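You operate a simulated robot arm through the tools that you are given. There is no shell and no other tool.

Carry out the task below with a simulated two-armed robot. There is one attempt and no reset: what you move stays moved.

JOB
Switch over to the right filter, bleed it and reset the vacuum gauge.
Fine: No bubbles left in the sight tube, bleed tap shut.

Only the result counts: the job must be done as asked and must still hold three seconds after the hand-in. Knocking over, shifting, dropping, spilling or breaking anything else fails it.

ROBOT AND FRAMES
Two 7-joint arms with two-finger parallel grippers on one trunk that stands fixed in place. Base frame: the origin is at the foot of the trunk, x ahead of it, y to its left, z up. Lengths are in m, angles in rad, forces in N, time in s.
The left shoulder is at [0.043, 0.208, 1.121], the right one opposite. With the tool pointing down near the work surface each hand reaches from about 0.1 to 0.9 m from the base axis, measured 20 degrees to its own side. Payload 4.4 kg a hand.
Tool frame (each hand has its own): the origin (TCP) lies between the finger pads and is the grasp point; the fingertips stand 0.023 m ahead of it; z points along the fingers, y is the line along which they close. Largest opening 0.094 m; finger width 0.038, thickness 0.01; the body of the gripper, 0.054 by 0.096 m, starts 0.039 m behind the TCP.
Orientation is told as [roll, pitch, yaw] about the base's x, y, z axes, in that order, counted from this pose: with the fingers straight down and closing along the base's y, the tool's x points along the base's -x, its y along +y and its z along -z.

CONTROLS
- The arms move only by the tool jog_arm. It takes "left_targets", "right_targets" or both (then of equal length, played together; a hand with none holds still); each is a list of rows, each a list of 7 numbers: the opening, from 0 (shut) to 1 (fully open), then the shift along the tool's x, y, z in m, then the turn, a rotation vector about the tool's x, y, z in rad. In form: [[jaw, tx, ty, tz, ax, ay, az], ...]. A call has 1 to 20 rows; each row is the pose to reach, as a shift and turn from the pose commanded when the call began, along the tool's axes at that moment. Each row takes 0.2 s and may step no farther than 0.05 m and 0.15 rad from the row before; otherwise, or with a gripper value out of range, the whole call is refused. A pose out of reach is approached as far as the arm can. The call stops where the force on the tool passes 90 N (or 10 N more than at its start, if that is more) or the arm is blocked; 0.2 s more then pass. The fingers move at their own pace (about 0.108 m/s each) and stop on an object; they squeeze with about 43 N. The grip force told is the motor's: it shows also when the fingers shut on nothing. Time passes only in rows, and 0.2 s behind the last, so rows that repeat a pose let the fingers close. It gives the time, the measured TCP pose, the force on the tool (base axes), the opening and the grip force at its end, in the units of the frame above (readings bear some noise), with the torque about the TCP (base axes, N m) and any sound that the robot's microphone picked up, and new pictures: "views" is both (left out), scene, wrist or none (wrist: the cameras of the hands that moved).
- Cameras (640 x 400 px; columns grow to the right, rows downward): "scene" is now at [0.1349, -0.0521, 1.3214]; the picture's right is [-0.54, -0.84, -0.01], its down [-0.23, 0.15, -0.96] and it looks along [0.81, -0.51, -0.28] (base axes); focal length 264 px, centre (320, 200). "left" rides on the left gripper at [0.087, -0.016, -0.074] in its tool frame; the picture's right is [0.18, 0.98, 0.00], its down [-0.58, 0.11, -0.81] and it looks along [-0.79, 0.15, 0.59] (tool axes); focal length 243 px, centre (320, 200). "right" rides on the right gripper at [0.087, 0.016, -0.074] in its tool frame; the picture's right is [-0.18, 0.98, 0.00], its down [-0.58, -0.11, -0.81] and it looks along [-0.79, -0.15, 0.59] (tool axes); focal length 243 px, centre (320, 200). There is no depth. A picture from a camera that has moved, and an enlarged one, comes with that camera's place and axes in the base frame and with its lens.
- move_column(by): slides the trunk up (or, below 0, down) by that many m; the arms and the scene camera ride with it, the base frame stays. It gives what a move gives, with no picture.
- pan_tilt(pan, tilt): turns the head with the scene camera to pan (to the left, within 1.396 rad either way) and tilt (down, from -0.506 to 1.204), counted from straight ahead of the robot. It gives what a move gives, and a new picture of the scene camera.
- close_up(camera, box): a new picture of the part [left, top, right, bottom] of that camera's present view, enlarged. It takes no simulated time.
- sign_off(): hands the job in; it is judged then, once.

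Nothing tells you positions but the pictures and the camera data. Unless the task says otherwise, let go and move clear before handing in.

The tools are called as name(argument=value, ...) on one line, values as JSON. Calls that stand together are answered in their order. jog_arm: Moves the arms, as the interface text tells. Its arguments: {"type":"object","properties":{"left_targets":{"type":"array"},"right_targets":{"type":"array"},"views":{"type":"string","enum":["both","scene","wrist","none"]}},"required":[]} The other tools are called the same way: move_column (by) moves the trunk up or down; pan_tilt (pan, tilt) turns the head that bears the scene camera; close_up (camera, box) takes an enlarged picture of a part of a camera's view; sign_off () hands the job in.

At the start:

```text
t: 0.0
left_position: [0.5003, -0.0524, 1.2868]
left_ee_rot: [0.0, -0.01, 0.0]
left_wrist_force: [0.5, 0.6, -1.1]
left_ft_torque: [-0.02, 0.03, -0.02]
left_opening: 0.0939
left_gripper_force: 0.0
right_position: [0.4199, -0.5772, 1.1965]
right_ee_rot: [0.002, -0.009, 0.0]
right_wrist_force: [0.2, -0.2, 0.8]
right_ft_torque: [0.01, -0.02, 0.03]
right_opening: 0.0942
right_gripper_force: 0.0
trunk travel left (down, up): [-0.2, 0.363]
head pan, tilt (commanded): [-0.565, 0.291]
```

scene: 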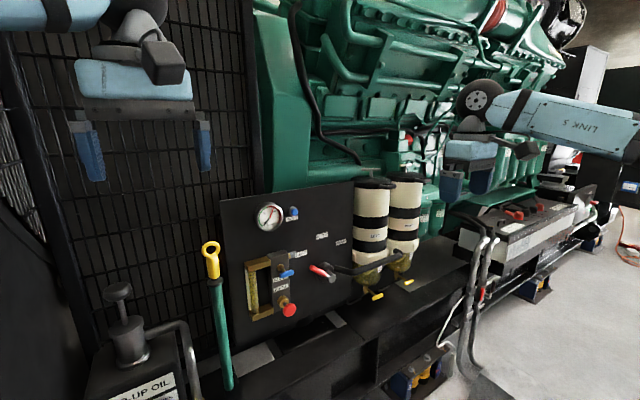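
right: 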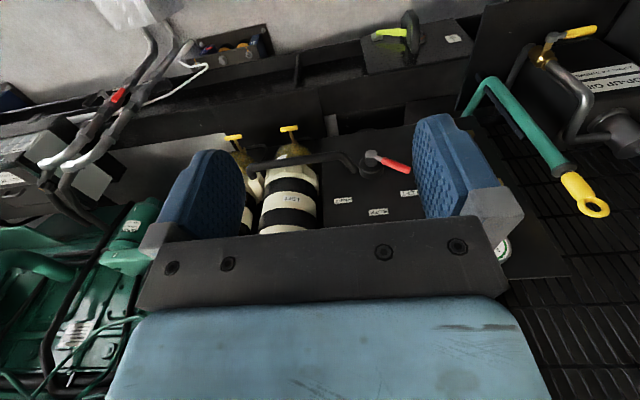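
left: 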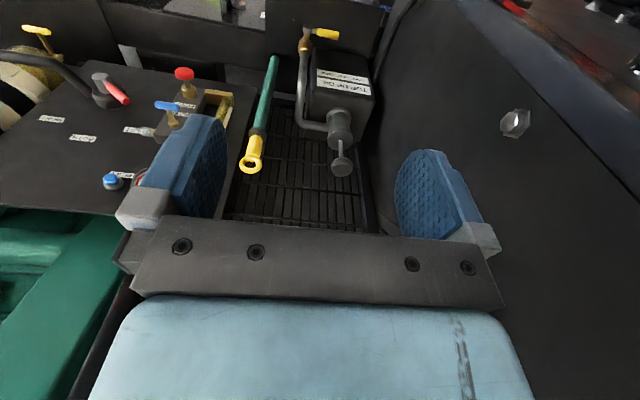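

I see a black panel with a gauge, sight tube, blue and red taps, a red changeover lever and two filters. I'll look closer at each part before moving.

close_up(camera="scene", box=[210, 180, 370, 330])

close_up(camera="scene", box=[300, 160, 460, 310])

close_up(camera="left", box=[0, 0, 400, 250])

close_up(camera="right", box=[220, 100, 520, 280])

```text
2.67 times, centred on (290, 255) of scene
camera zoom: at [0.1349, -0.0521, 1.3214], right [-0.54, -0.84, -0.01], down [-0.23, 0.15, -0.96], along [0.81, -0.51, -0.28], focal length 705 px, centre (400, 53)
```

zoom: 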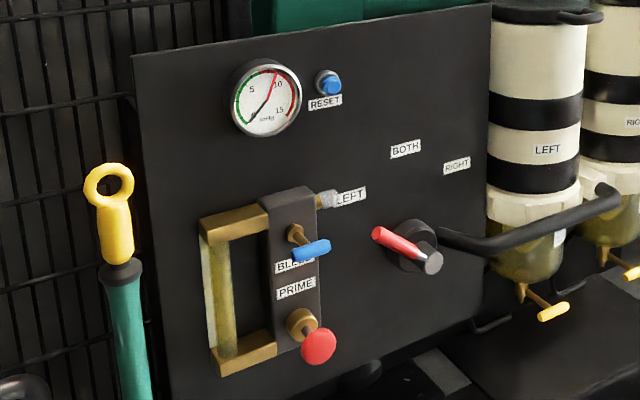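

```text
2.67 times, centred on (380, 235) of scene
camera zoom: at [0.1349, -0.0521, 1.3214], right [-0.54, -0.84, -0.01], down [-0.23, 0.15, -0.96], along [0.81, -0.51, -0.28], focal length 705 px, centre (160, 107)
```

zoom: 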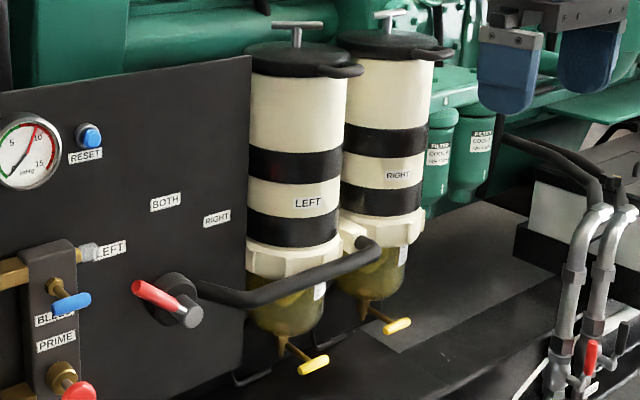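

```text
1.60 times, centred on (200, 125) of left
camera zoom: at [0.4125, -0.0695, 1.3615], right [-0.18, 0.98, 0.0], down [0.57, 0.11, 0.81], along [0.8, 0.15, -0.58], focal length 388 px, centre (512, 320)
```

zoom: 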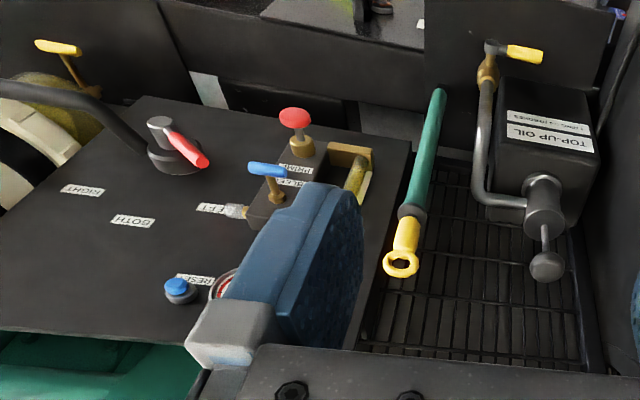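

```text
2.13 times, centred on (370, 190) of right
camera zoom: at [0.3312, -0.5607, 1.2699], right [0.18, 0.98, 0.0], down [0.57, -0.11, 0.81], along [0.8, -0.15, -0.58], focal length 518 px, centre (213, 221)
```

zoom: 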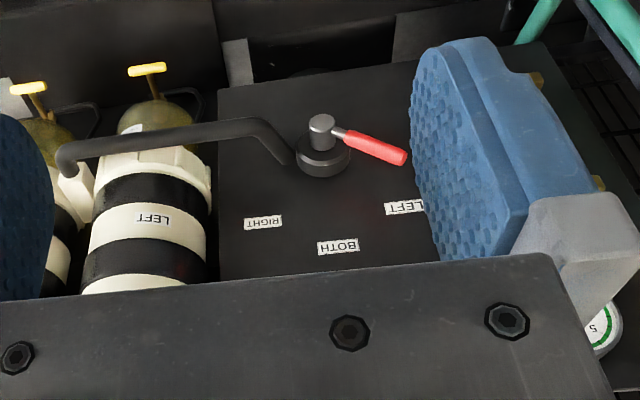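

close_up(camera="scene", box=[236, 245, 316, 325])

close_up(camera="scene", box=[250, 195, 320, 235])

close_up(camera="left", box=[80, 50, 260, 200])

close_up(camera="scene", box=[300, 240, 400, 300])

```text
5.00 times, centred on (276, 285) of scene
camera zoom: at [0.1349, -0.0521, 1.3214], right [-0.54, -0.84, -0.01], down [-0.23, 0.15, -0.96], along [0.81, -0.51, -0.28], focal length 1322 px, centre (540, -225)
```

zoom: 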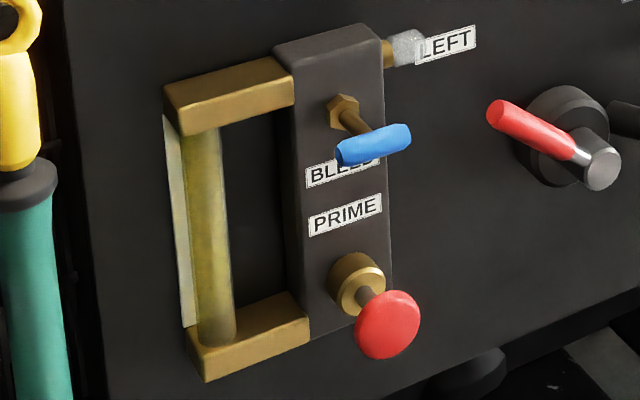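

```text
9.14 times, centred on (285, 215) of scene
camera zoom: at [0.1349, -0.0521, 1.3214], right [-0.54, -0.84, -0.01], down [-0.23, 0.15, -0.96], along [0.81, -0.51, -0.28], focal length 2418 px, centre (640, 63)
```

zoom: 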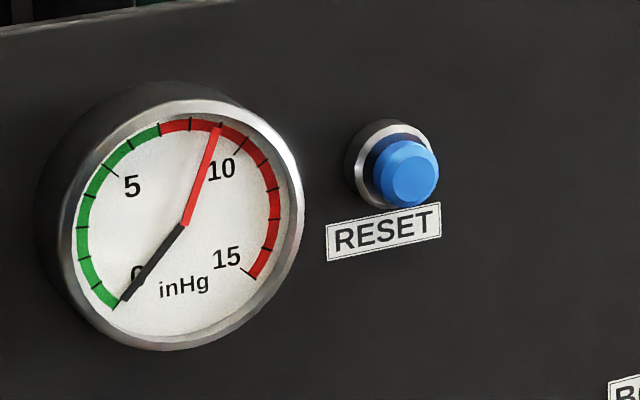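

```text
2.67 times, centred on (170, 125) of left
camera zoom: at [0.4125, -0.0695, 1.3615], right [-0.18, 0.98, 0.0], down [0.57, 0.11, 0.81], along [0.8, 0.15, -0.58], focal length 647 px, centre (720, 400)
```

zoom: 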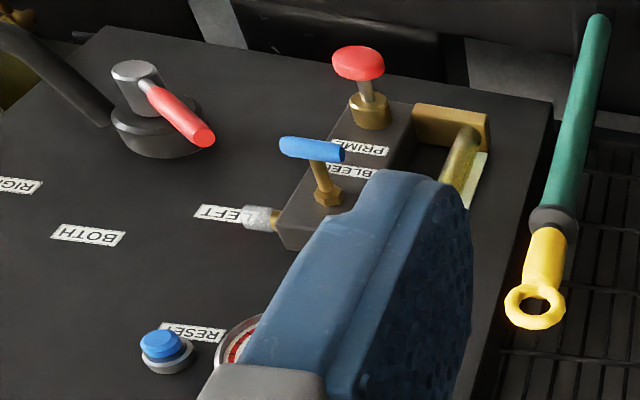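

```text
6.40 times, centred on (350, 270) of scene
camera zoom: at [0.1349, -0.0521, 1.3214], right [-0.54, -0.84, -0.01], down [-0.23, 0.15, -0.96], along [0.81, -0.51, -0.28], focal length 1693 px, centre (128, -248)
```

zoom: 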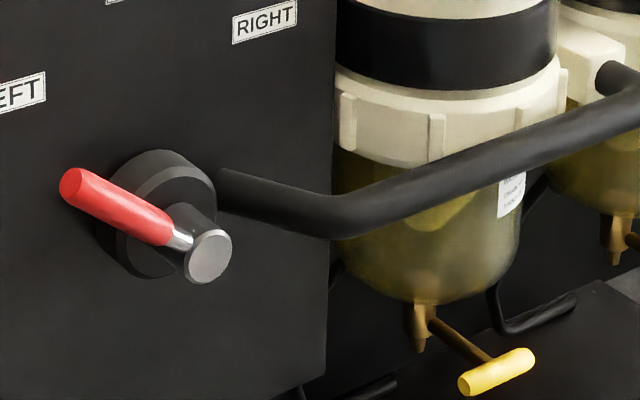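

The panel faces the robot at about x=0.85. I take the changeover lever hub to be near [0.80,-0.52,0.79] pointing at LEFT, bleed tap [0.78,-0.34,0.88], prime knob [0.775,-0.34,0.76], and reset button [0.85,-0.41,1.045]. First I'll swing the right hand so its fingers point forward at the panel, keeping clear of it.

jog_arm(right_targets=[[1, -0.015, 0.006, 0.015, 0, -0.13, 0], [1, -0.03, 0.012, 0.03, 0, -0.26, 0], [1, -0.045, 0.018, 0.045, 0, -0.39, 0], [1, -0.06, 0.024, 0.06, 0, -0.52, 0], [1, -0.075, 0.03, 0.075, 0, -0.65, 0], [1, -0.09, 0.036, 0.09, 0, -0.78, 0], [1, -0.105, 0.042, 0.105, 0, -0.91, 0], [1, -0.12, 0.048, 0.12, 0, -1.04, 0], [1, -0.135, 0.054, 0.135, 0, -1.17, 0], [1, -0.15, 0.06, 0.15, 0, -1.3, 0], [1, -0.165, 0.066, 0.17, 0, -1.43, 0], [1, -0.18, 0.07, 0.19, 0, -1.56, 0]])

```text
t: 2.6
left_position: [0.5004, -0.053, 1.2871]
left_ee_rot: [0.0, -0.008, 0.0]
left_wrist_force: [0.8, -0.5, 0.0]
left_ft_torque: [-0.02, -0.01, -0.02]
left_opening: 0.0938
left_gripper_force: 0.0
right_position: [0.6006, -0.506, 1.0098]
right_ee_rot: [2.764, -1.569, -2.764]
right_wrist_force: [0.3, -0.7, -0.5]
right_ft_torque: [0.0, -0.02, 0.01]
right_opening: 0.0942
right_gripper_force: 0.0
trunk travel left (down, up): [-0.2, 0.363]
head pan, tilt (commanded): [-0.565, 0.291]
camera scene: at [0.135, -0.052, 1.3215], right [-0.54, -0.84, -0.01], down [-0.23, 0.15, -0.96], along [0.81, -0.51, -0.28], focal length 264 px, centre (320, 200)
camera right: at [0.5261, -0.4901, 0.9236], right [0.0, 0.98, 0.18], down [-0.81, -0.11, 0.58], along [0.59, -0.15, 0.79], focal length 243 px, centre (320, 200)
```

scene: 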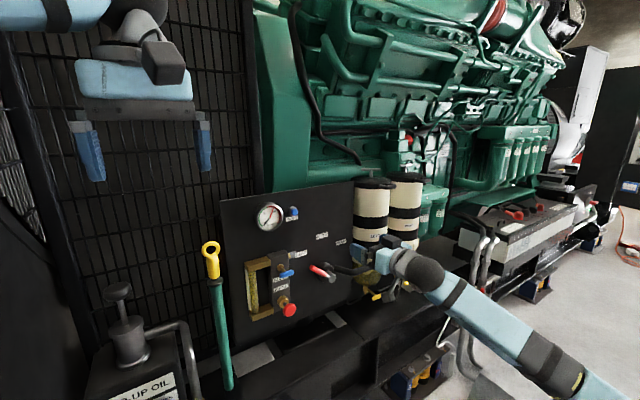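
right: 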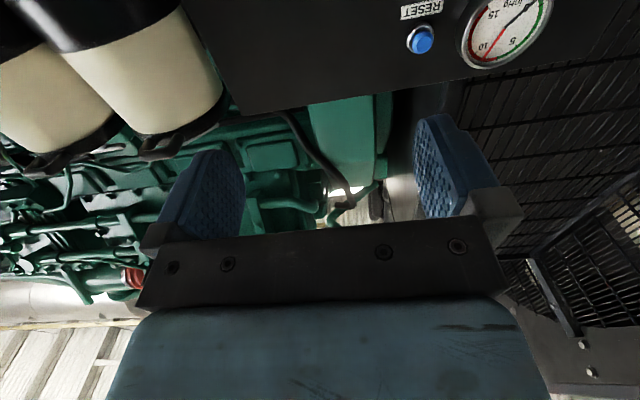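

The hand now points forward, clear of everything, and I can still see the panel. Next I roll it -45° and bring it in front of the lever's red grip at about y -0.453, z 0.857, stopping short of it to check the alignment.

jog_arm(right_targets=[[0.6, 0.025, 0.009, 0.013, 0, 0, -0.131], [0.6, 0.051, 0.018, 0.027, 0, 0, -0.262], [0.6, 0.076, 0.026, 0.04, 0, 0, -0.393], [0.6, 0.102, 0.035, 0.053, 0, 0, -0.524], [0.6, 0.128, 0.044, 0.067, 0, 0, -0.655], [0.6, 0.153, 0.053, 0.08, 0, 0, -0.785]])

```text
t: 4.0
left_position: [0.4986, -0.052, 1.2879]
left_ee_rot: [0.0, -0.009, -0.001]
left_wrist_force: [1.1, -0.4, -0.2]
left_ft_torque: [-0.01, 0.03, -0.02]
left_opening: 0.094
left_gripper_force: 0.2
right_position: [0.6938, -0.5387, 0.947]
right_ee_rot: [-1.421, -0.867, 1.539]
right_wrist_force: [-0.3, 0.0, 0.0]
right_ft_torque: [0.0, 0.0, 0.02]
right_opening: 0.0561
right_gripper_force: 0.0
right hand out of reach, approached as far as the arm can: row 3, 4, 5, 6
trunk travel left (down, up): [-0.2, 0.363]
head pan, tilt (commanded): [-0.565, 0.291]
camera scene: at [0.135, -0.0522, 1.3213], right [-0.54, -0.84, -0.01], down [-0.23, 0.16, -0.96], along [0.81, -0.51, -0.28], focal length 264 px, centre (320, 200)
camera right: at [0.6155, -0.5885, 0.8778], right [-0.12, 0.86, -0.49], down [-0.77, 0.23, 0.59], along [0.62, 0.45, 0.64], focal length 243 px, centre (320, 200)
```

scene: 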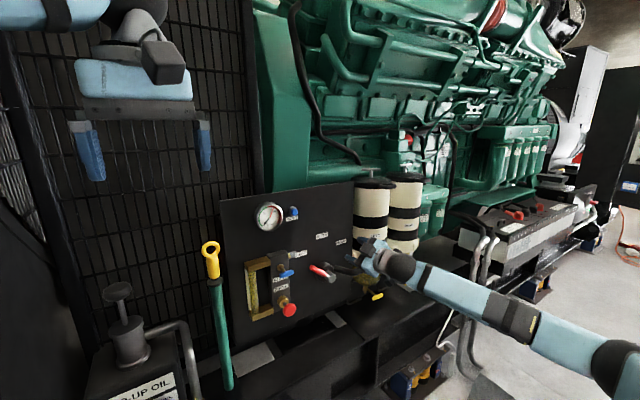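
right: 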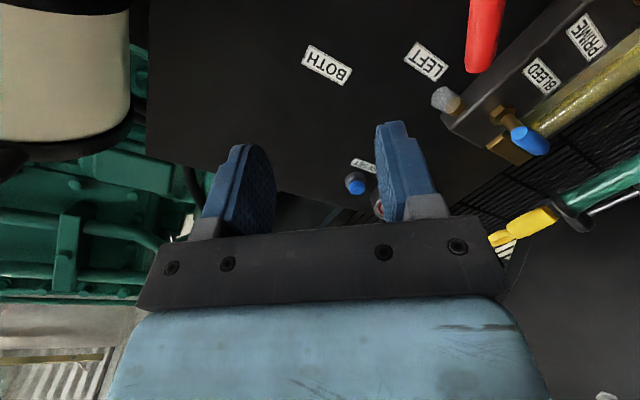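

The arm couldn't reach that roll together with that position, and stopped at about [0.694,-0.539,0.947]. I'll undo the roll here and see which pose is treated as the commanded one.

jog_arm(right_targets=[[0.6, 0, 0, 0, 0, 0, 0.13], [0.6, 0, 0, 0, 0, 0, 0.26], [0.6, 0, 0, 0, 0, 0, 0.39], [0.6, 0, 0, 0, 0, 0, 0.52], [0.6, 0, 0, 0, 0, 0, 0.65], [0.6, 0, 0, 0, 0, 0, 0.785]])

```text
t: 5.4
left_position: [0.4997, -0.0533, 1.2886]
left_ee_rot: [0.001, -0.01, -0.001]
left_wrist_force: [-0.3, -0.6, -0.3]
left_ft_torque: [0.03, -0.02, -0.04]
left_opening: 0.0939
left_gripper_force: 0.0
right_position: [0.6954, -0.5413, 0.95]
right_ee_rot: [0.765, -1.438, -0.688]
right_wrist_force: [-0.7, -0.3, -0.3]
right_ft_torque: [-0.02, 0.01, 0.02]
right_opening: 0.0563
right_gripper_force: 0.0
trunk travel left (down, up): [-0.2, 0.363]
head pan, tilt (commanded): [-0.565, 0.291]
camera scene: at [0.1351, -0.0522, 1.3214], right [-0.54, -0.84, -0.01], down [-0.23, 0.16, -0.96], along [0.81, -0.51, -0.28], focal length 264 px, centre (320, 200)
camera right: at [0.6105, -0.5237, 0.872], right [-0.05, 0.96, 0.27], down [-0.73, -0.22, 0.64], along [0.68, -0.17, 0.72], focal length 243 px, centre (320, 200)
```

scene: 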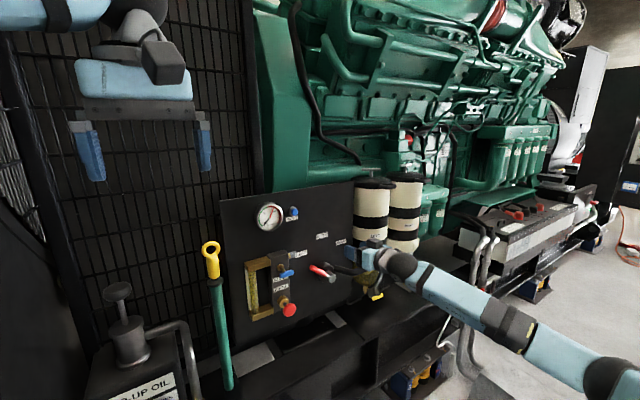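
right: 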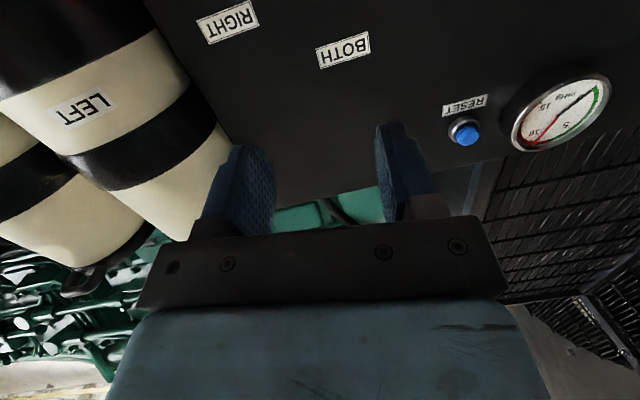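

The commanded pose is the one actually reached, so relative moves stay predictable. Now I'll try sliding to the front of the lever with the hand unrolled.

jog_arm(right_targets=[[0.9, 0.025, 0.02, 0.005, 0, 0, 0], [0.9, 0.05, 0.04, 0.01, 0, 0, 0], [0.9, 0.075, 0.06, 0.015, 0, 0, 0], [0.9, 0.099, 0.079, 0.02, 0, 0, 0]])

```text
t: 6.4
left_position: [0.4994, -0.0517, 1.2875]
left_ee_rot: [0.002, -0.01, 0.0]
left_wrist_force: [1.4, -0.3, 0.0]
left_ft_torque: [-0.03, 0.01, -0.01]
left_opening: 0.0942
left_gripper_force: 0.0
right_position: [0.6993, -0.4534, 0.8557]
right_ee_rot: [0.752, -1.441, -0.673]
right_wrist_force: [0.5, -0.5, 0.3]
right_ft_torque: [0.01, 0.01, 0.02]
right_opening: 0.0847
right_gripper_force: 0.1
trunk travel left (down, up): [-0.2, 0.363]
head pan, tilt (commanded): [-0.565, 0.291]
camera scene: at [0.135, -0.0522, 1.3214], right [-0.54, -0.84, -0.01], down [-0.23, 0.16, -0.96], along [0.81, -0.51, -0.28], focal length 264 px, centre (320, 200)
camera right: at [0.6148, -0.4369, 0.7779], right [-0.05, 0.96, 0.27], down [-0.73, -0.22, 0.64], along [0.68, -0.16, 0.72], focal length 243 px, centre (320, 200)
```

scene: 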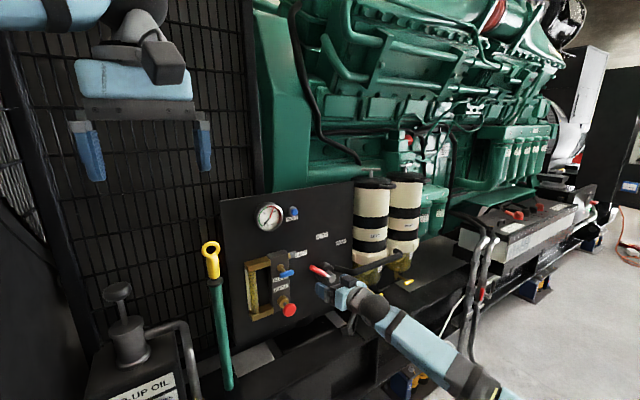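
right: 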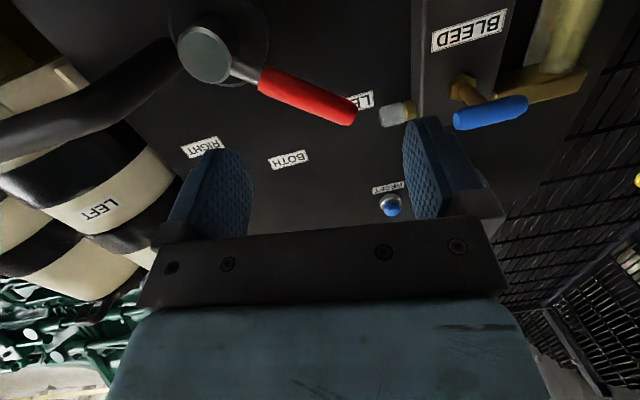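

The wrist camera sees the lever clearly: hub axis near y -0.51, z 0.80, tip near [0.787,-0.432,0.873]. I'll go forward with the jaw fully open so the fingers straddle the red grip.

jog_arm(right_targets=[[1, -0.012, 0.004, 0.0, 0, 0, 0], [1, -0.014, 0.002, 0.027, 0, 0, 0], [1, -0.017, 0.0, 0.054, 0, 0, 0], [1, -0.02, -0.001, 0.08, 0, 0, 0]])

```text
t: 7.4
left_position: [0.5006, -0.0535, 1.2867]
left_ee_rot: [0.001, -0.012, 0.001]
left_wrist_force: [-0.4, 0.5, 0.2]
left_ft_torque: [0.01, 0.0, 0.0]
left_opening: 0.0939
left_gripper_force: 0.1
right_position: [0.7811, -0.4483, 0.8696]
right_ee_rot: [0.753, -1.439, -0.674]
right_wrist_force: [-0.4, 0.1, -0.1]
right_ft_torque: [-0.02, 0.01, 0.0]
right_opening: 0.094
right_gripper_force: 0.0
trunk travel left (down, up): [-0.2, 0.363]
head pan, tilt (commanded): [-0.565, 0.291]
camera scene: at [0.1351, -0.0522, 1.3214], right [-0.54, -0.84, -0.01], down [-0.23, 0.16, -0.96], along [0.81, -0.51, -0.28], focal length 264 px, centre (320, 200)
camera right: at [0.6963, -0.4324, 0.792], right [-0.05, 0.96, 0.27], down [-0.73, -0.22, 0.64], along [0.68, -0.16, 0.72], focal length 243 px, centre (320, 200)
```

scene: 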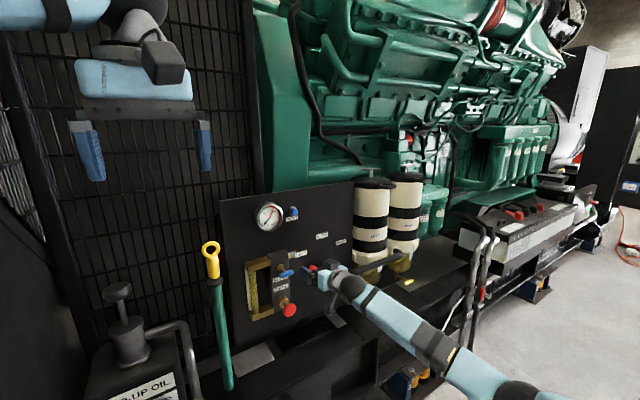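
right: 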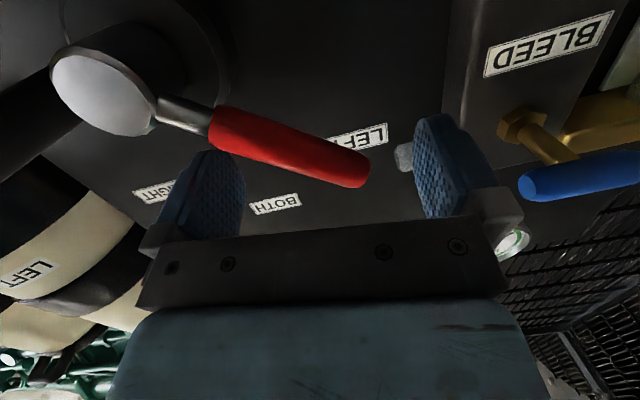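

The red grip is now between the fingers at the right depth. I'll sweep the hand along an arc around the hub so the left finger pushes the lever toward vertical (BOTH) first.

jog_arm(right_targets=[[1, -0.009, -0.019, -0.002, 0, 0, 0], [1, -0.014, -0.029, -0.003, 0, 0, 0], [1, -0.019, -0.038, -0.004, 0, 0, 0], [1, -0.022, -0.049, -0.005, 0, 0, 0], [1, -0.024, -0.06, -0.006, 0, 0, 0]])

```text
t: 8.6
left_position: [0.4997, -0.0548, 1.2865]
left_ee_rot: [0.003, -0.01, -0.001]
left_wrist_force: [-0.8, -0.4, 0.4]
left_ft_torque: [-0.02, 0.02, 0.01]
left_opening: 0.0939
left_gripper_force: 0.0
right_position: [0.7812, -0.5119, 0.8875]
right_ee_rot: [0.741, -1.438, -0.663]
right_wrist_force: [0.3, 0.3, -0.5]
right_ft_torque: [0.0, 0.01, -0.01]
right_opening: 0.0939
right_gripper_force: 0.1
trunk travel left (down, up): [-0.2, 0.363]
head pan, tilt (commanded): [-0.565, 0.291]
camera scene: at [0.1351, -0.0524, 1.3212], right [-0.54, -0.84, -0.01], down [-0.23, 0.16, -0.96], along [0.81, -0.51, -0.28], focal length 264 px, centre (320, 200)
camera right: at [0.6968, -0.4954, 0.8099], right [-0.05, 0.96, 0.27], down [-0.73, -0.22, 0.65], along [0.68, -0.16, 0.72], focal length 243 px, centre (320, 200)
```

scene: 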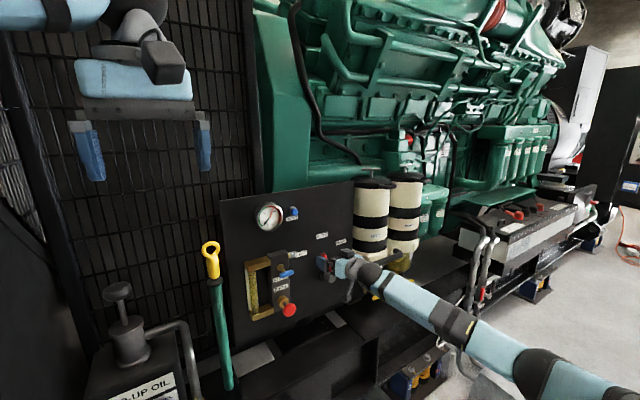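
right: 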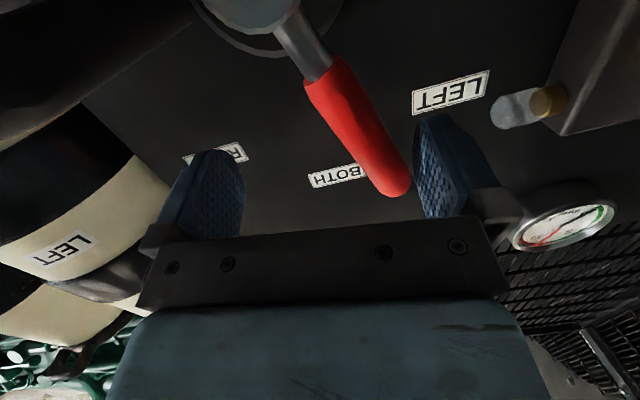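

The lever follows with almost no force and is now about 20° short of vertical. I'll narrow the jaw around it and continue the arc toward RIGHT, rolling the hand along with it.

jog_arm(right_targets=[[0.6, -0.001, -0.006, -0.001, 0, 0, 0.05], [0.5, -0.001, -0.013, -0.001, 0, 0, 0.1], [0.45, 0.0, -0.02, -0.001, 0, 0, 0.16], [0.42, 0.001, -0.027, -0.002, 0, 0, 0.22], [0.4, 0.004, -0.034, -0.002, 0, 0, 0.29], [0.38, 0.006, -0.041, -0.002, 0, 0, 0.36], [0.38, 0.01, -0.048, -0.003, 0, 0, 0.43], [0.38, 0.0135, -0.054, -0.003, 0, 0, 0.5], [0.38, 0.018, -0.06, -0.003, 0, 0, 0.57], [0.38, 0.023, -0.065, -0.003, 0, 0, 0.64]])

```text
t: 10.8
left_position: [0.5, -0.0532, 1.2874]
left_ee_rot: [0.002, -0.008, 0.0]
left_wrist_force: [0.1, 0.2, -0.3]
left_ft_torque: [-0.03, -0.04, -0.01]
left_opening: 0.0939
left_gripper_force: 0.0
right_position: [0.7806, -0.5736, 0.8604]
right_ee_rot: [1.435, -0.836, -1.387]
right_wrist_force: [1.1, -1.3, 7.9]
right_ft_torque: [-0.07, -0.01, 0.04]
right_opening: 0.0339
right_gripper_force: 0.1
trunk travel left (down, up): [-0.2, 0.363]
head pan, tilt (commanded): [-0.565, 0.291]
camera scene: at [0.135, -0.0522, 1.3215], right [-0.54, -0.84, -0.01], down [-0.23, 0.16, -0.96], along [0.81, -0.51, -0.28], focal length 264 px, centre (320, 200)
camera right: at [0.6953, -0.5117, 0.814], right [0.02, 0.61, 0.79], down [-0.73, -0.53, 0.43], along [0.68, -0.59, 0.44], focal length 243 px, centre (320, 200)
```

scene: 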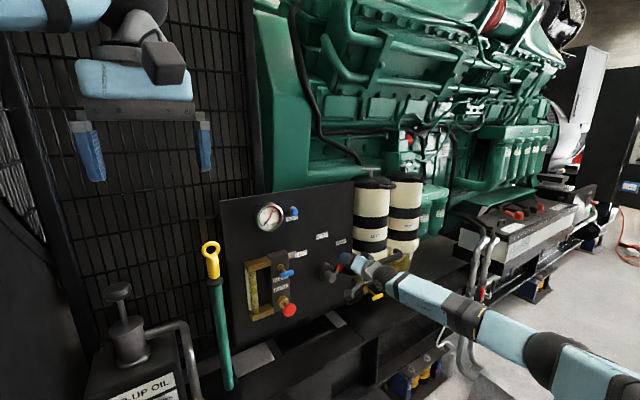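
right: 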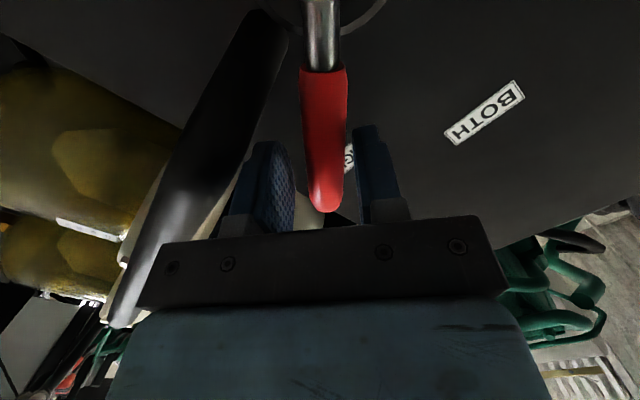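

The lever is near the RIGHT position and a light 8 N force shows at the finger. I'll take a closer look before pushing further.

close_up(camera="right", box=[180, 0, 540, 225])

close_up(camera="scene", box=[290, 225, 390, 310])

```text
1.78 times, centred on (360, 112) of right
camera zoom: at [0.6953, -0.5117, 0.814], right [0.02, 0.61, 0.79], down [-0.73, -0.53, 0.43], along [0.68, -0.59, 0.44], focal length 431 px, centre (249, 356)
```

zoom: 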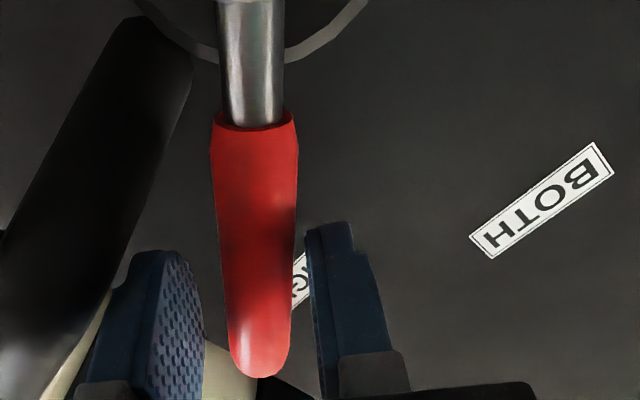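

```text
4.71 times, centred on (340, 268) of scene
camera zoom: at [0.135, -0.0522, 1.3215], right [-0.54, -0.84, -0.01], down [-0.23, 0.16, -0.96], along [0.81, -0.51, -0.28], focal length 1245 px, centre (226, -118)
```

zoom: 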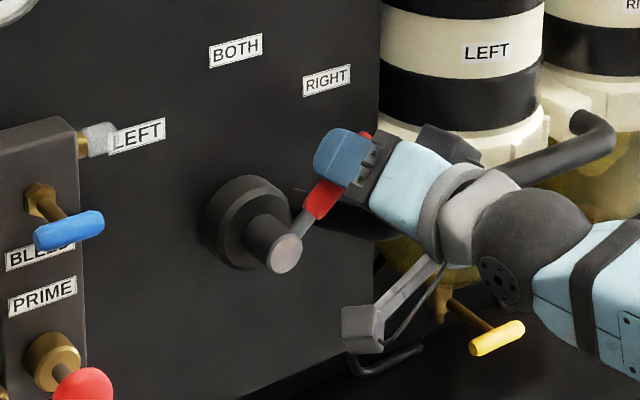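

The lever points toward the RIGHT label with the left finger in contact. I'll push a few millimetres more to feel for the end stop.

jog_arm(right_targets=[[0.38, 0.0, -0.003, 0, 0, 0, 0.02], [0.38, 0.001, -0.006, 0, 0, 0, 0.05], [0.38, 0.001, -0.006, 0, 0, 0, 0.05]], views="wrist")

```text
t: 11.6
left_position: [0.4988, -0.0516, 1.2875]
left_ee_rot: [0.002, -0.009, 0.0]
left_wrist_force: [-0.3, -0.7, -0.4]
left_ft_torque: [0.03, 0.01, 0.0]
left_opening: 0.094
left_gripper_force: 0.0
right_position: [0.782, -0.5784, 0.8595]
right_ee_rot: [1.449, -0.789, -1.404]
right_wrist_force: [-1.7, 3.9, 40.8]
right_ft_torque: [0.0, 0.16, 0.12]
right_opening: 0.0311
right_gripper_force: 0.1
trunk travel left (down, up): [-0.2, 0.363]
head pan, tilt (commanded): [-0.565, 0.291]
camera right: at [0.6969, -0.5121, 0.8162], right [0.02, 0.57, 0.82], down [-0.73, -0.55, 0.41], along [0.68, -0.61, 0.41], focal length 243 px, centre (320, 200)
```

right: 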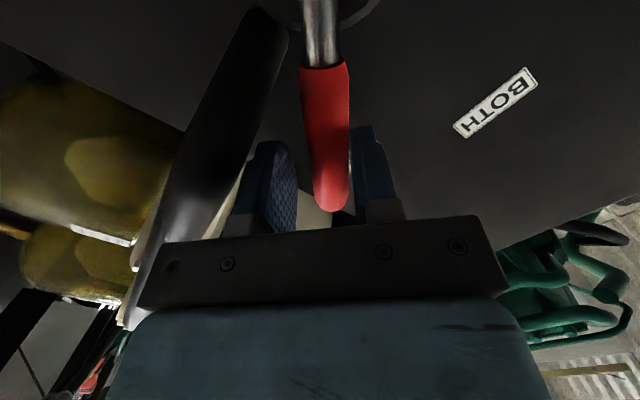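

The force jumped to 41 N straight up while the opening shrank, so the right finger is probably touching the black pipe rather than the lever reaching its stop. I'll back off right away, withdraw, and check the lever angle.

jog_arm(right_targets=[[0.38, -0.001, 0.005, 0, 0, 0, -0.04], [0.45, -0.002, 0.01, 0, 0, 0, -0.05]])

close_up(camera="scene", box=[290, 225, 390, 310])

```text
t: 12.2
left_position: [0.4997, -0.0514, 1.288]
left_ee_rot: [0.001, -0.01, 0.001]
left_wrist_force: [0.4, 0.7, -0.2]
left_ft_torque: [0.01, -0.03, 0.03]
left_opening: 0.0938
left_gripper_force: 0.1
right_position: [0.7814, -0.5718, 0.8621]
right_ee_rot: [1.426, -0.838, -1.384]
right_wrist_force: [14.6, -6.7, 20.6]
right_ft_torque: [-0.52, -0.4, 0.23]
right_opening: 0.0386
right_gripper_force: 0.2
trunk travel left (down, up): [-0.2, 0.363]
head pan, tilt (commanded): [-0.565, 0.291]
camera scene: at [0.1349, -0.051, 1.3212], right [-0.54, -0.84, 0.0], down [-0.23, 0.15, -0.96], along [0.81, -0.51, -0.28], focal length 264 px, centre (320, 200)
camera right: at [0.6963, -0.5098, 0.8156], right [0.03, 0.62, 0.79], down [-0.73, -0.53, 0.44], along [0.68, -0.58, 0.43], focal length 243 px, centre (320, 200)
```

scene: 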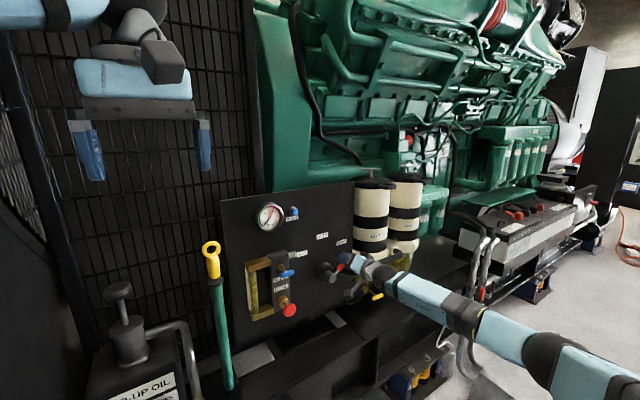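
right: 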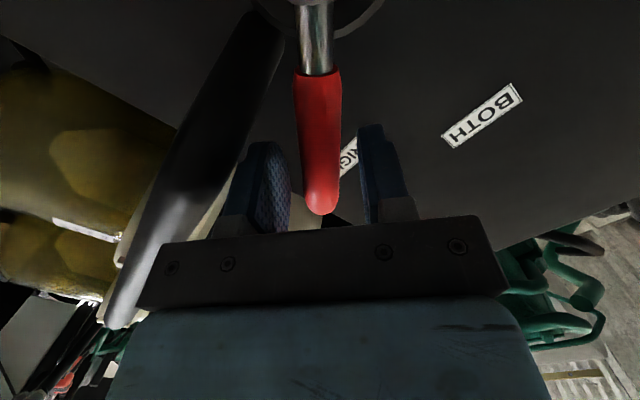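

```text
4.71 times, centred on (340, 268) of scene
camera zoom: at [0.1349, -0.051, 1.3212], right [-0.54, -0.84, 0.0], down [-0.23, 0.15, -0.96], along [0.81, -0.51, -0.28], focal length 1245 px, centre (226, -118)
```

zoom: 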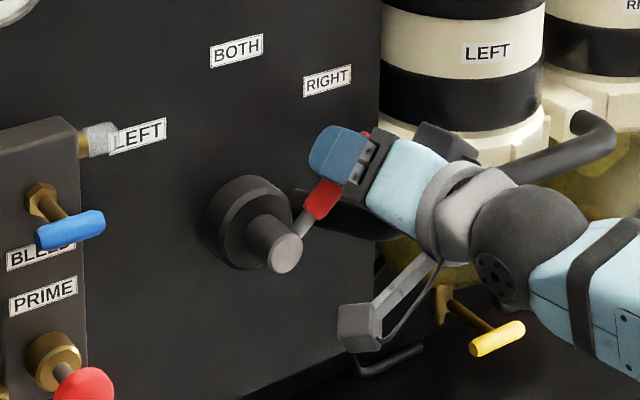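

The torque tells me the contact is at the lower corner of the right finger, on the black pipe, so no stop has been felt yet. I'll narrow the jaw, lift off the pipe slightly and withdraw straight back to see the lever's angle.

jog_arm(right_targets=[[0.36, -0.005, 0.004, 0, 0, 0, 0], [0.36, -0.006, 0.004, -0.02, 0, 0, 0], [0.36, -0.006, 0.004, -0.05, 0, 0, 0], [0.36, -0.006, 0.004, -0.09, 0, 0, 0]])

close_up(camera="scene", box=[290, 225, 390, 310])

close_up(camera="right", box=[160, 0, 480, 200])

```text
t: 13.2
left_position: [0.4997, -0.0512, 1.2885]
left_ee_rot: [0.001, -0.013, -0.001]
left_wrist_force: [-1.3, -0.1, -0.2]
left_ft_torque: [-0.01, 0.03, 0.0]
left_opening: 0.0937
left_gripper_force: 0.0
right_position: [0.6928, -0.5778, 0.8794]
right_ee_rot: [1.429, -0.836, -1.382]
right_wrist_force: [-0.3, 0.5, -0.3]
right_ft_torque: [0.0, 0.01, 0.03]
right_opening: 0.034
right_gripper_force: 0.1
trunk travel left (down, up): [-0.2, 0.363]
head pan, tilt (commanded): [-0.565, 0.291]
camera scene: at [0.1348, -0.0509, 1.3215], right [-0.54, -0.84, 0.0], down [-0.23, 0.15, -0.96], along [0.81, -0.51, -0.28], focal length 264 px, centre (320, 200)
camera right: at [0.6069, -0.5155, 0.8327], right [0.02, 0.62, 0.79], down [-0.73, -0.53, 0.44], along [0.69, -0.58, 0.43], focal length 243 px, centre (320, 200)
```

scene: 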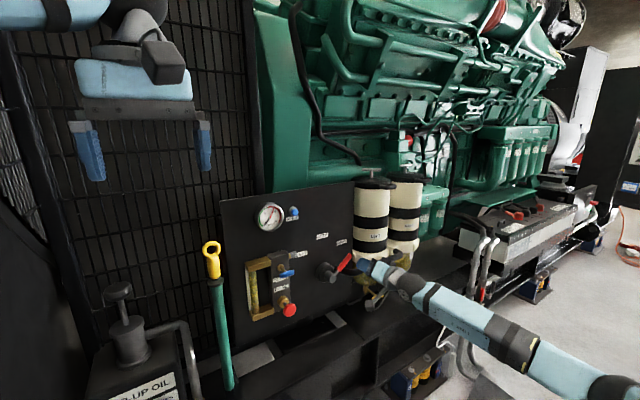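
right: 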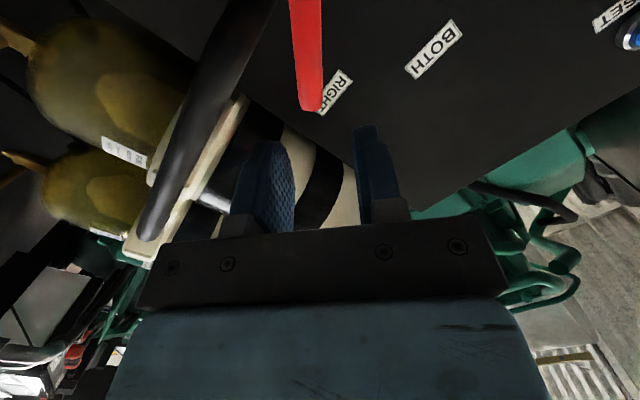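

```text
4.71 times, centred on (340, 268) of scene
camera zoom: at [0.1348, -0.0509, 1.3215], right [-0.54, -0.84, 0.0], down [-0.23, 0.15, -0.96], along [0.81, -0.51, -0.28], focal length 1245 px, centre (226, -118)
```

zoom: 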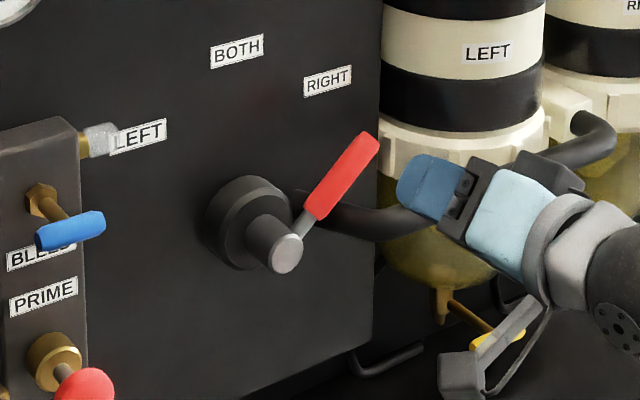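

```text
2.00 times, centred on (320, 100) of right
camera zoom: at [0.6069, -0.5155, 0.8327], right [0.02, 0.62, 0.79], down [-0.73, -0.53, 0.44], along [0.69, -0.58, 0.43], focal length 485 px, centre (320, 400)
```

zoom: 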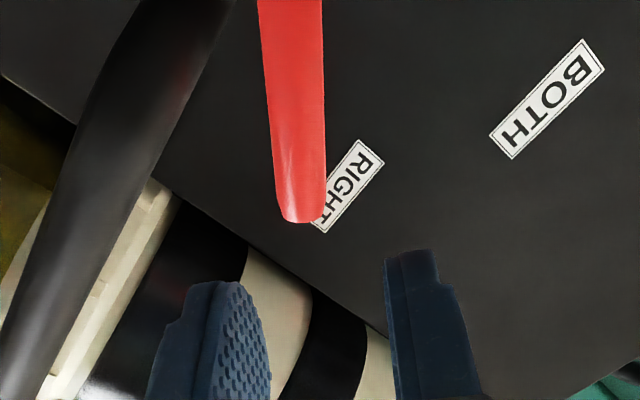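

The lever now stands about 50° to the right, the mirror of its starting 50° to the left. To be sure it is fully home I'll nudge it gently from above with the fingers shut, well clear of the pipe.

jog_arm(right_targets=[[0.0, 0.0095, 0.0255, 0.008, 0, 0, 0], [0.0, 0.005, 0.0255, 0.045, 0, 0, 0], [0.0, 0.0, 0.0255, 0.087, 0, 0, 0], [0.0, 0.001, 0.0155, 0.087, 0, 0, 0], [0.0, 0.002, 0.0105, 0.087, 0, 0, 0]])

```text
t: 14.4
left_position: [0.499, -0.0521, 1.2879]
left_ee_rot: [0.001, -0.008, 0.0]
left_wrist_force: [-0.3, -0.3, 0.2]
left_ft_torque: [0.02, 0.02, 0.01]
left_opening: 0.0941
left_gripper_force: 0.1
right_position: [0.7775, -0.5606, 0.8794]
right_ee_rot: [1.438, -0.837, -1.387]
right_wrist_force: [-3.2, 10.2, 13.4]
right_ft_torque: [0.29, -0.11, 0.17]
right_opening: 0.0001
right_gripper_force: 42.2
trunk travel left (down, up): [-0.2, 0.363]
head pan, tilt (commanded): [-0.565, 0.291]
camera scene: at [0.1346, -0.0505, 1.3219], right [-0.54, -0.84, 0.0], down [-0.23, 0.15, -0.96], along [0.81, -0.51, -0.28], focal length 264 px, centre (320, 200)
camera right: at [0.6931, -0.499, 0.8322], right [0.02, 0.61, 0.79], down [-0.73, -0.53, 0.43], along [0.68, -0.58, 0.44], focal length 243 px, centre (320, 200)
```

scene: 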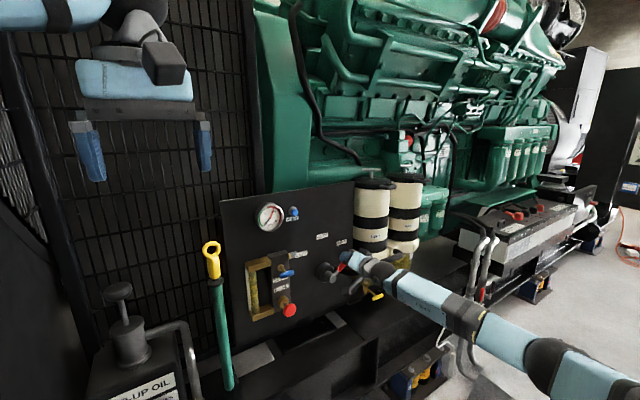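
right: 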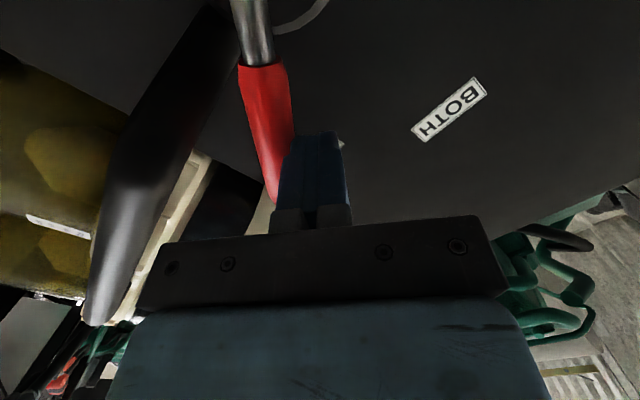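

The finger meets the lever with 17 N along its normal, where it moved freely before, so this looks like the end stop. I'll press 3 mm more to confirm, then back away.

jog_arm(right_targets=[[0.0, 0.0, -0.003, 0, 0, 0, 0], [0.0, 0.0, -0.003, 0, 0, 0, 0]], views="none")

jog_arm(right_targets=[[0.0, 0.0, 0.012, 0, 0, 0, 0], [0.0, 0.0, 0.025, -0.02, 0, 0, 0], [0.0, 0.0, 0.025, -0.06, 0, 0, 0], [0.0, 0.0, 0.025, -0.1, 0, 0, 0]])

close_up(camera="scene", box=[290, 225, 390, 310])

```text
t: 15.0
left_position: [0.5001, -0.0507, 1.2874]
left_ee_rot: [-0.002, -0.008, -0.002]
left_wrist_force: [0.3, 0.2, 0.1]
left_ft_torque: [-0.04, -0.01, 0.02]
left_opening: 0.0938
left_gripper_force: 0.1
right_position: [0.7785, -0.5622, 0.8786]
right_ee_rot: [1.439, -0.838, -1.387]
right_wrist_force: [-3.8, 27.1, 30.1]
right_ft_torque: [0.73, -0.29, 0.35]
right_opening: 0.0006
right_gripper_force: 42.6
trunk travel left (down, up): [-0.2, 0.363]
head pan, tilt (commanded): [-0.565, 0.291]
```

```text
t: 16.0
left_position: [0.4993, -0.0513, 1.2881]
left_ee_rot: [0.0, -0.01, 0.001]
left_wrist_force: [-0.4, 0.3, -0.3]
left_ft_torque: [-0.01, -0.02, -0.01]
left_opening: 0.0941
left_gripper_force: 0.0
right_position: [0.6791, -0.554, 0.8981]
right_ee_rot: [1.429, -0.839, -1.382]
right_wrist_force: [-0.1, 0.2, 0.0]
right_ft_torque: [0.0, 0.0, 0.07]
right_opening: 0.0001
right_gripper_force: 42.3
trunk travel left (down, up): [-0.2, 0.363]
head pan, tilt (commanded): [-0.565, 0.291]
camera scene: at [0.1346, -0.0504, 1.3214], right [-0.54, -0.84, 0.0], down [-0.23, 0.15, -0.96], along [0.81, -0.51, -0.28], focal length 264 px, centre (320, 200)
camera right: at [0.5946, -0.4913, 0.8525], right [0.03, 0.62, 0.79], down [-0.73, -0.53, 0.44], along [0.69, -0.58, 0.44], focal length 243 px, centre (320, 200)
```

scene: 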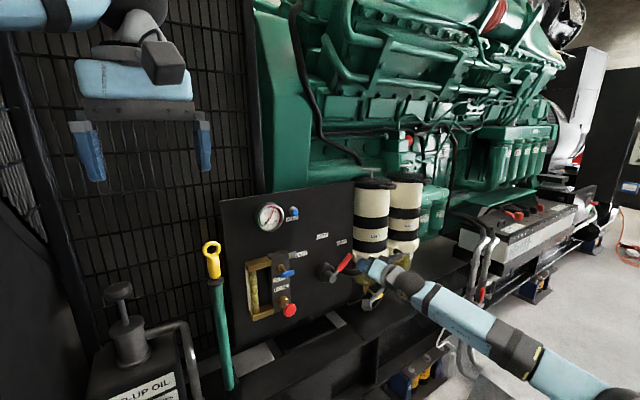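
right: 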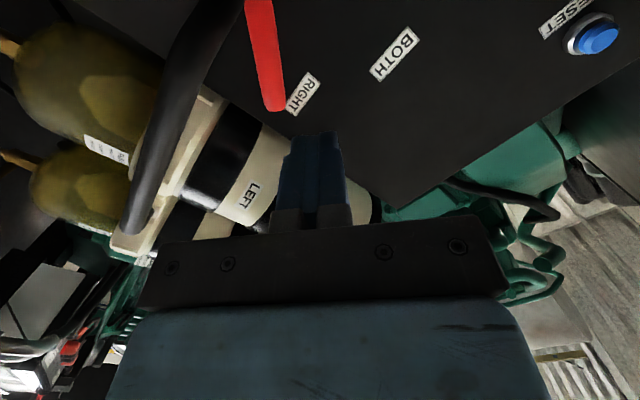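

```text
4.71 times, centred on (340, 268) of scene
camera zoom: at [0.1346, -0.0504, 1.3214], right [-0.54, -0.84, 0.0], down [-0.23, 0.15, -0.96], along [0.81, -0.51, -0.28], focal length 1245 px, centre (226, -118)
```

zoom: 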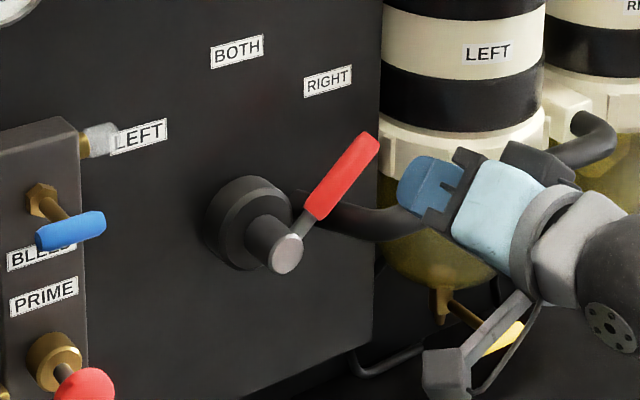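

The lever is home on RIGHT: it gave no way at 40 N. Next is the bleed tap, a horizontal blue bar centred near [0.768,-0.337,0.892] on a stem along x, so I'll move in front of it and roll the hand so the fingers sit above and below the bar.

jog_arm(right_targets=[[0.1, 0.024, 0.027, 0.003, -0.009, -0.021, 0.136], [0.2, 0.048, 0.053, 0.006, -0.018, -0.042, 0.273], [0.3, 0.073, 0.08, 0.01, -0.028, -0.063, 0.409], [0.4, 0.097, 0.107, 0.013, -0.037, -0.084, 0.546], [0.45, 0.121, 0.133, 0.016, -0.046, -0.105, 0.682], [0.45, 0.145, 0.16, 0.019, -0.055, -0.126, 0.819]])

```text
t: 17.4
left_position: [0.4991, -0.0509, 1.2872]
left_ee_rot: [0.0, -0.006, -0.001]
left_wrist_force: [-0.2, -0.1, 0.0]
left_ft_torque: [0.02, 0.02, 0.02]
left_opening: 0.094
left_gripper_force: 0.1
right_position: [0.6785, -0.354, 0.895]
right_ee_rot: [1.571, -0.075, -1.588]
right_wrist_force: [-0.1, 0.2, -0.4]
right_ft_torque: [-0.01, 0.01, 0.0]
right_opening: 0.0425
right_gripper_force: 0.0
trunk travel left (down, up): [-0.2, 0.363]
head pan, tilt (commanded): [-0.565, 0.291]
camera scene: at [0.1343, -0.0505, 1.322], right [-0.54, -0.84, 0.0], down [-0.23, 0.15, -0.96], along [0.81, -0.51, -0.28], focal length 264 px, centre (320, 200)
camera right: at [0.6061, -0.2652, 0.9051], right [0.0, -0.11, 0.99], down [-0.82, -0.57, -0.07], along [0.58, -0.81, -0.09], focal length 243 px, centre (320, 200)
```

scene: 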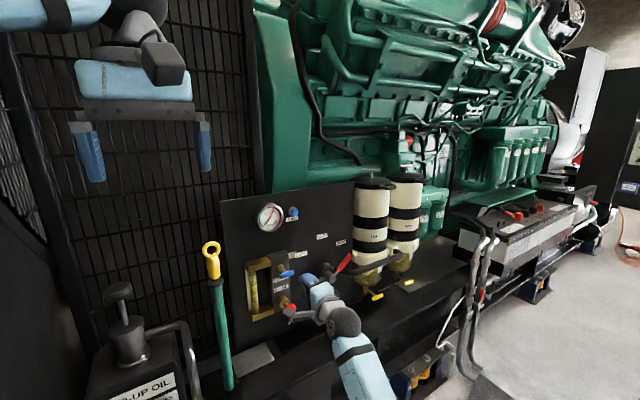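
right: 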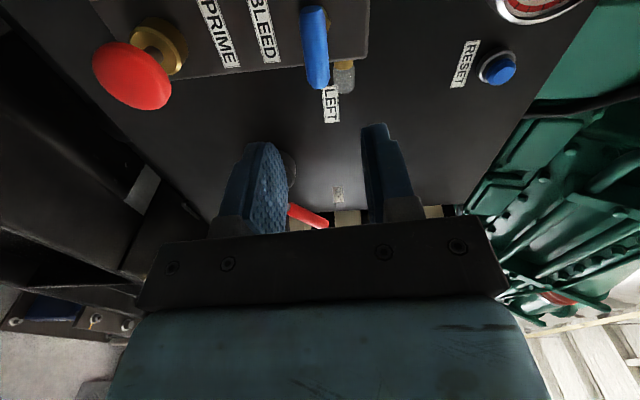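

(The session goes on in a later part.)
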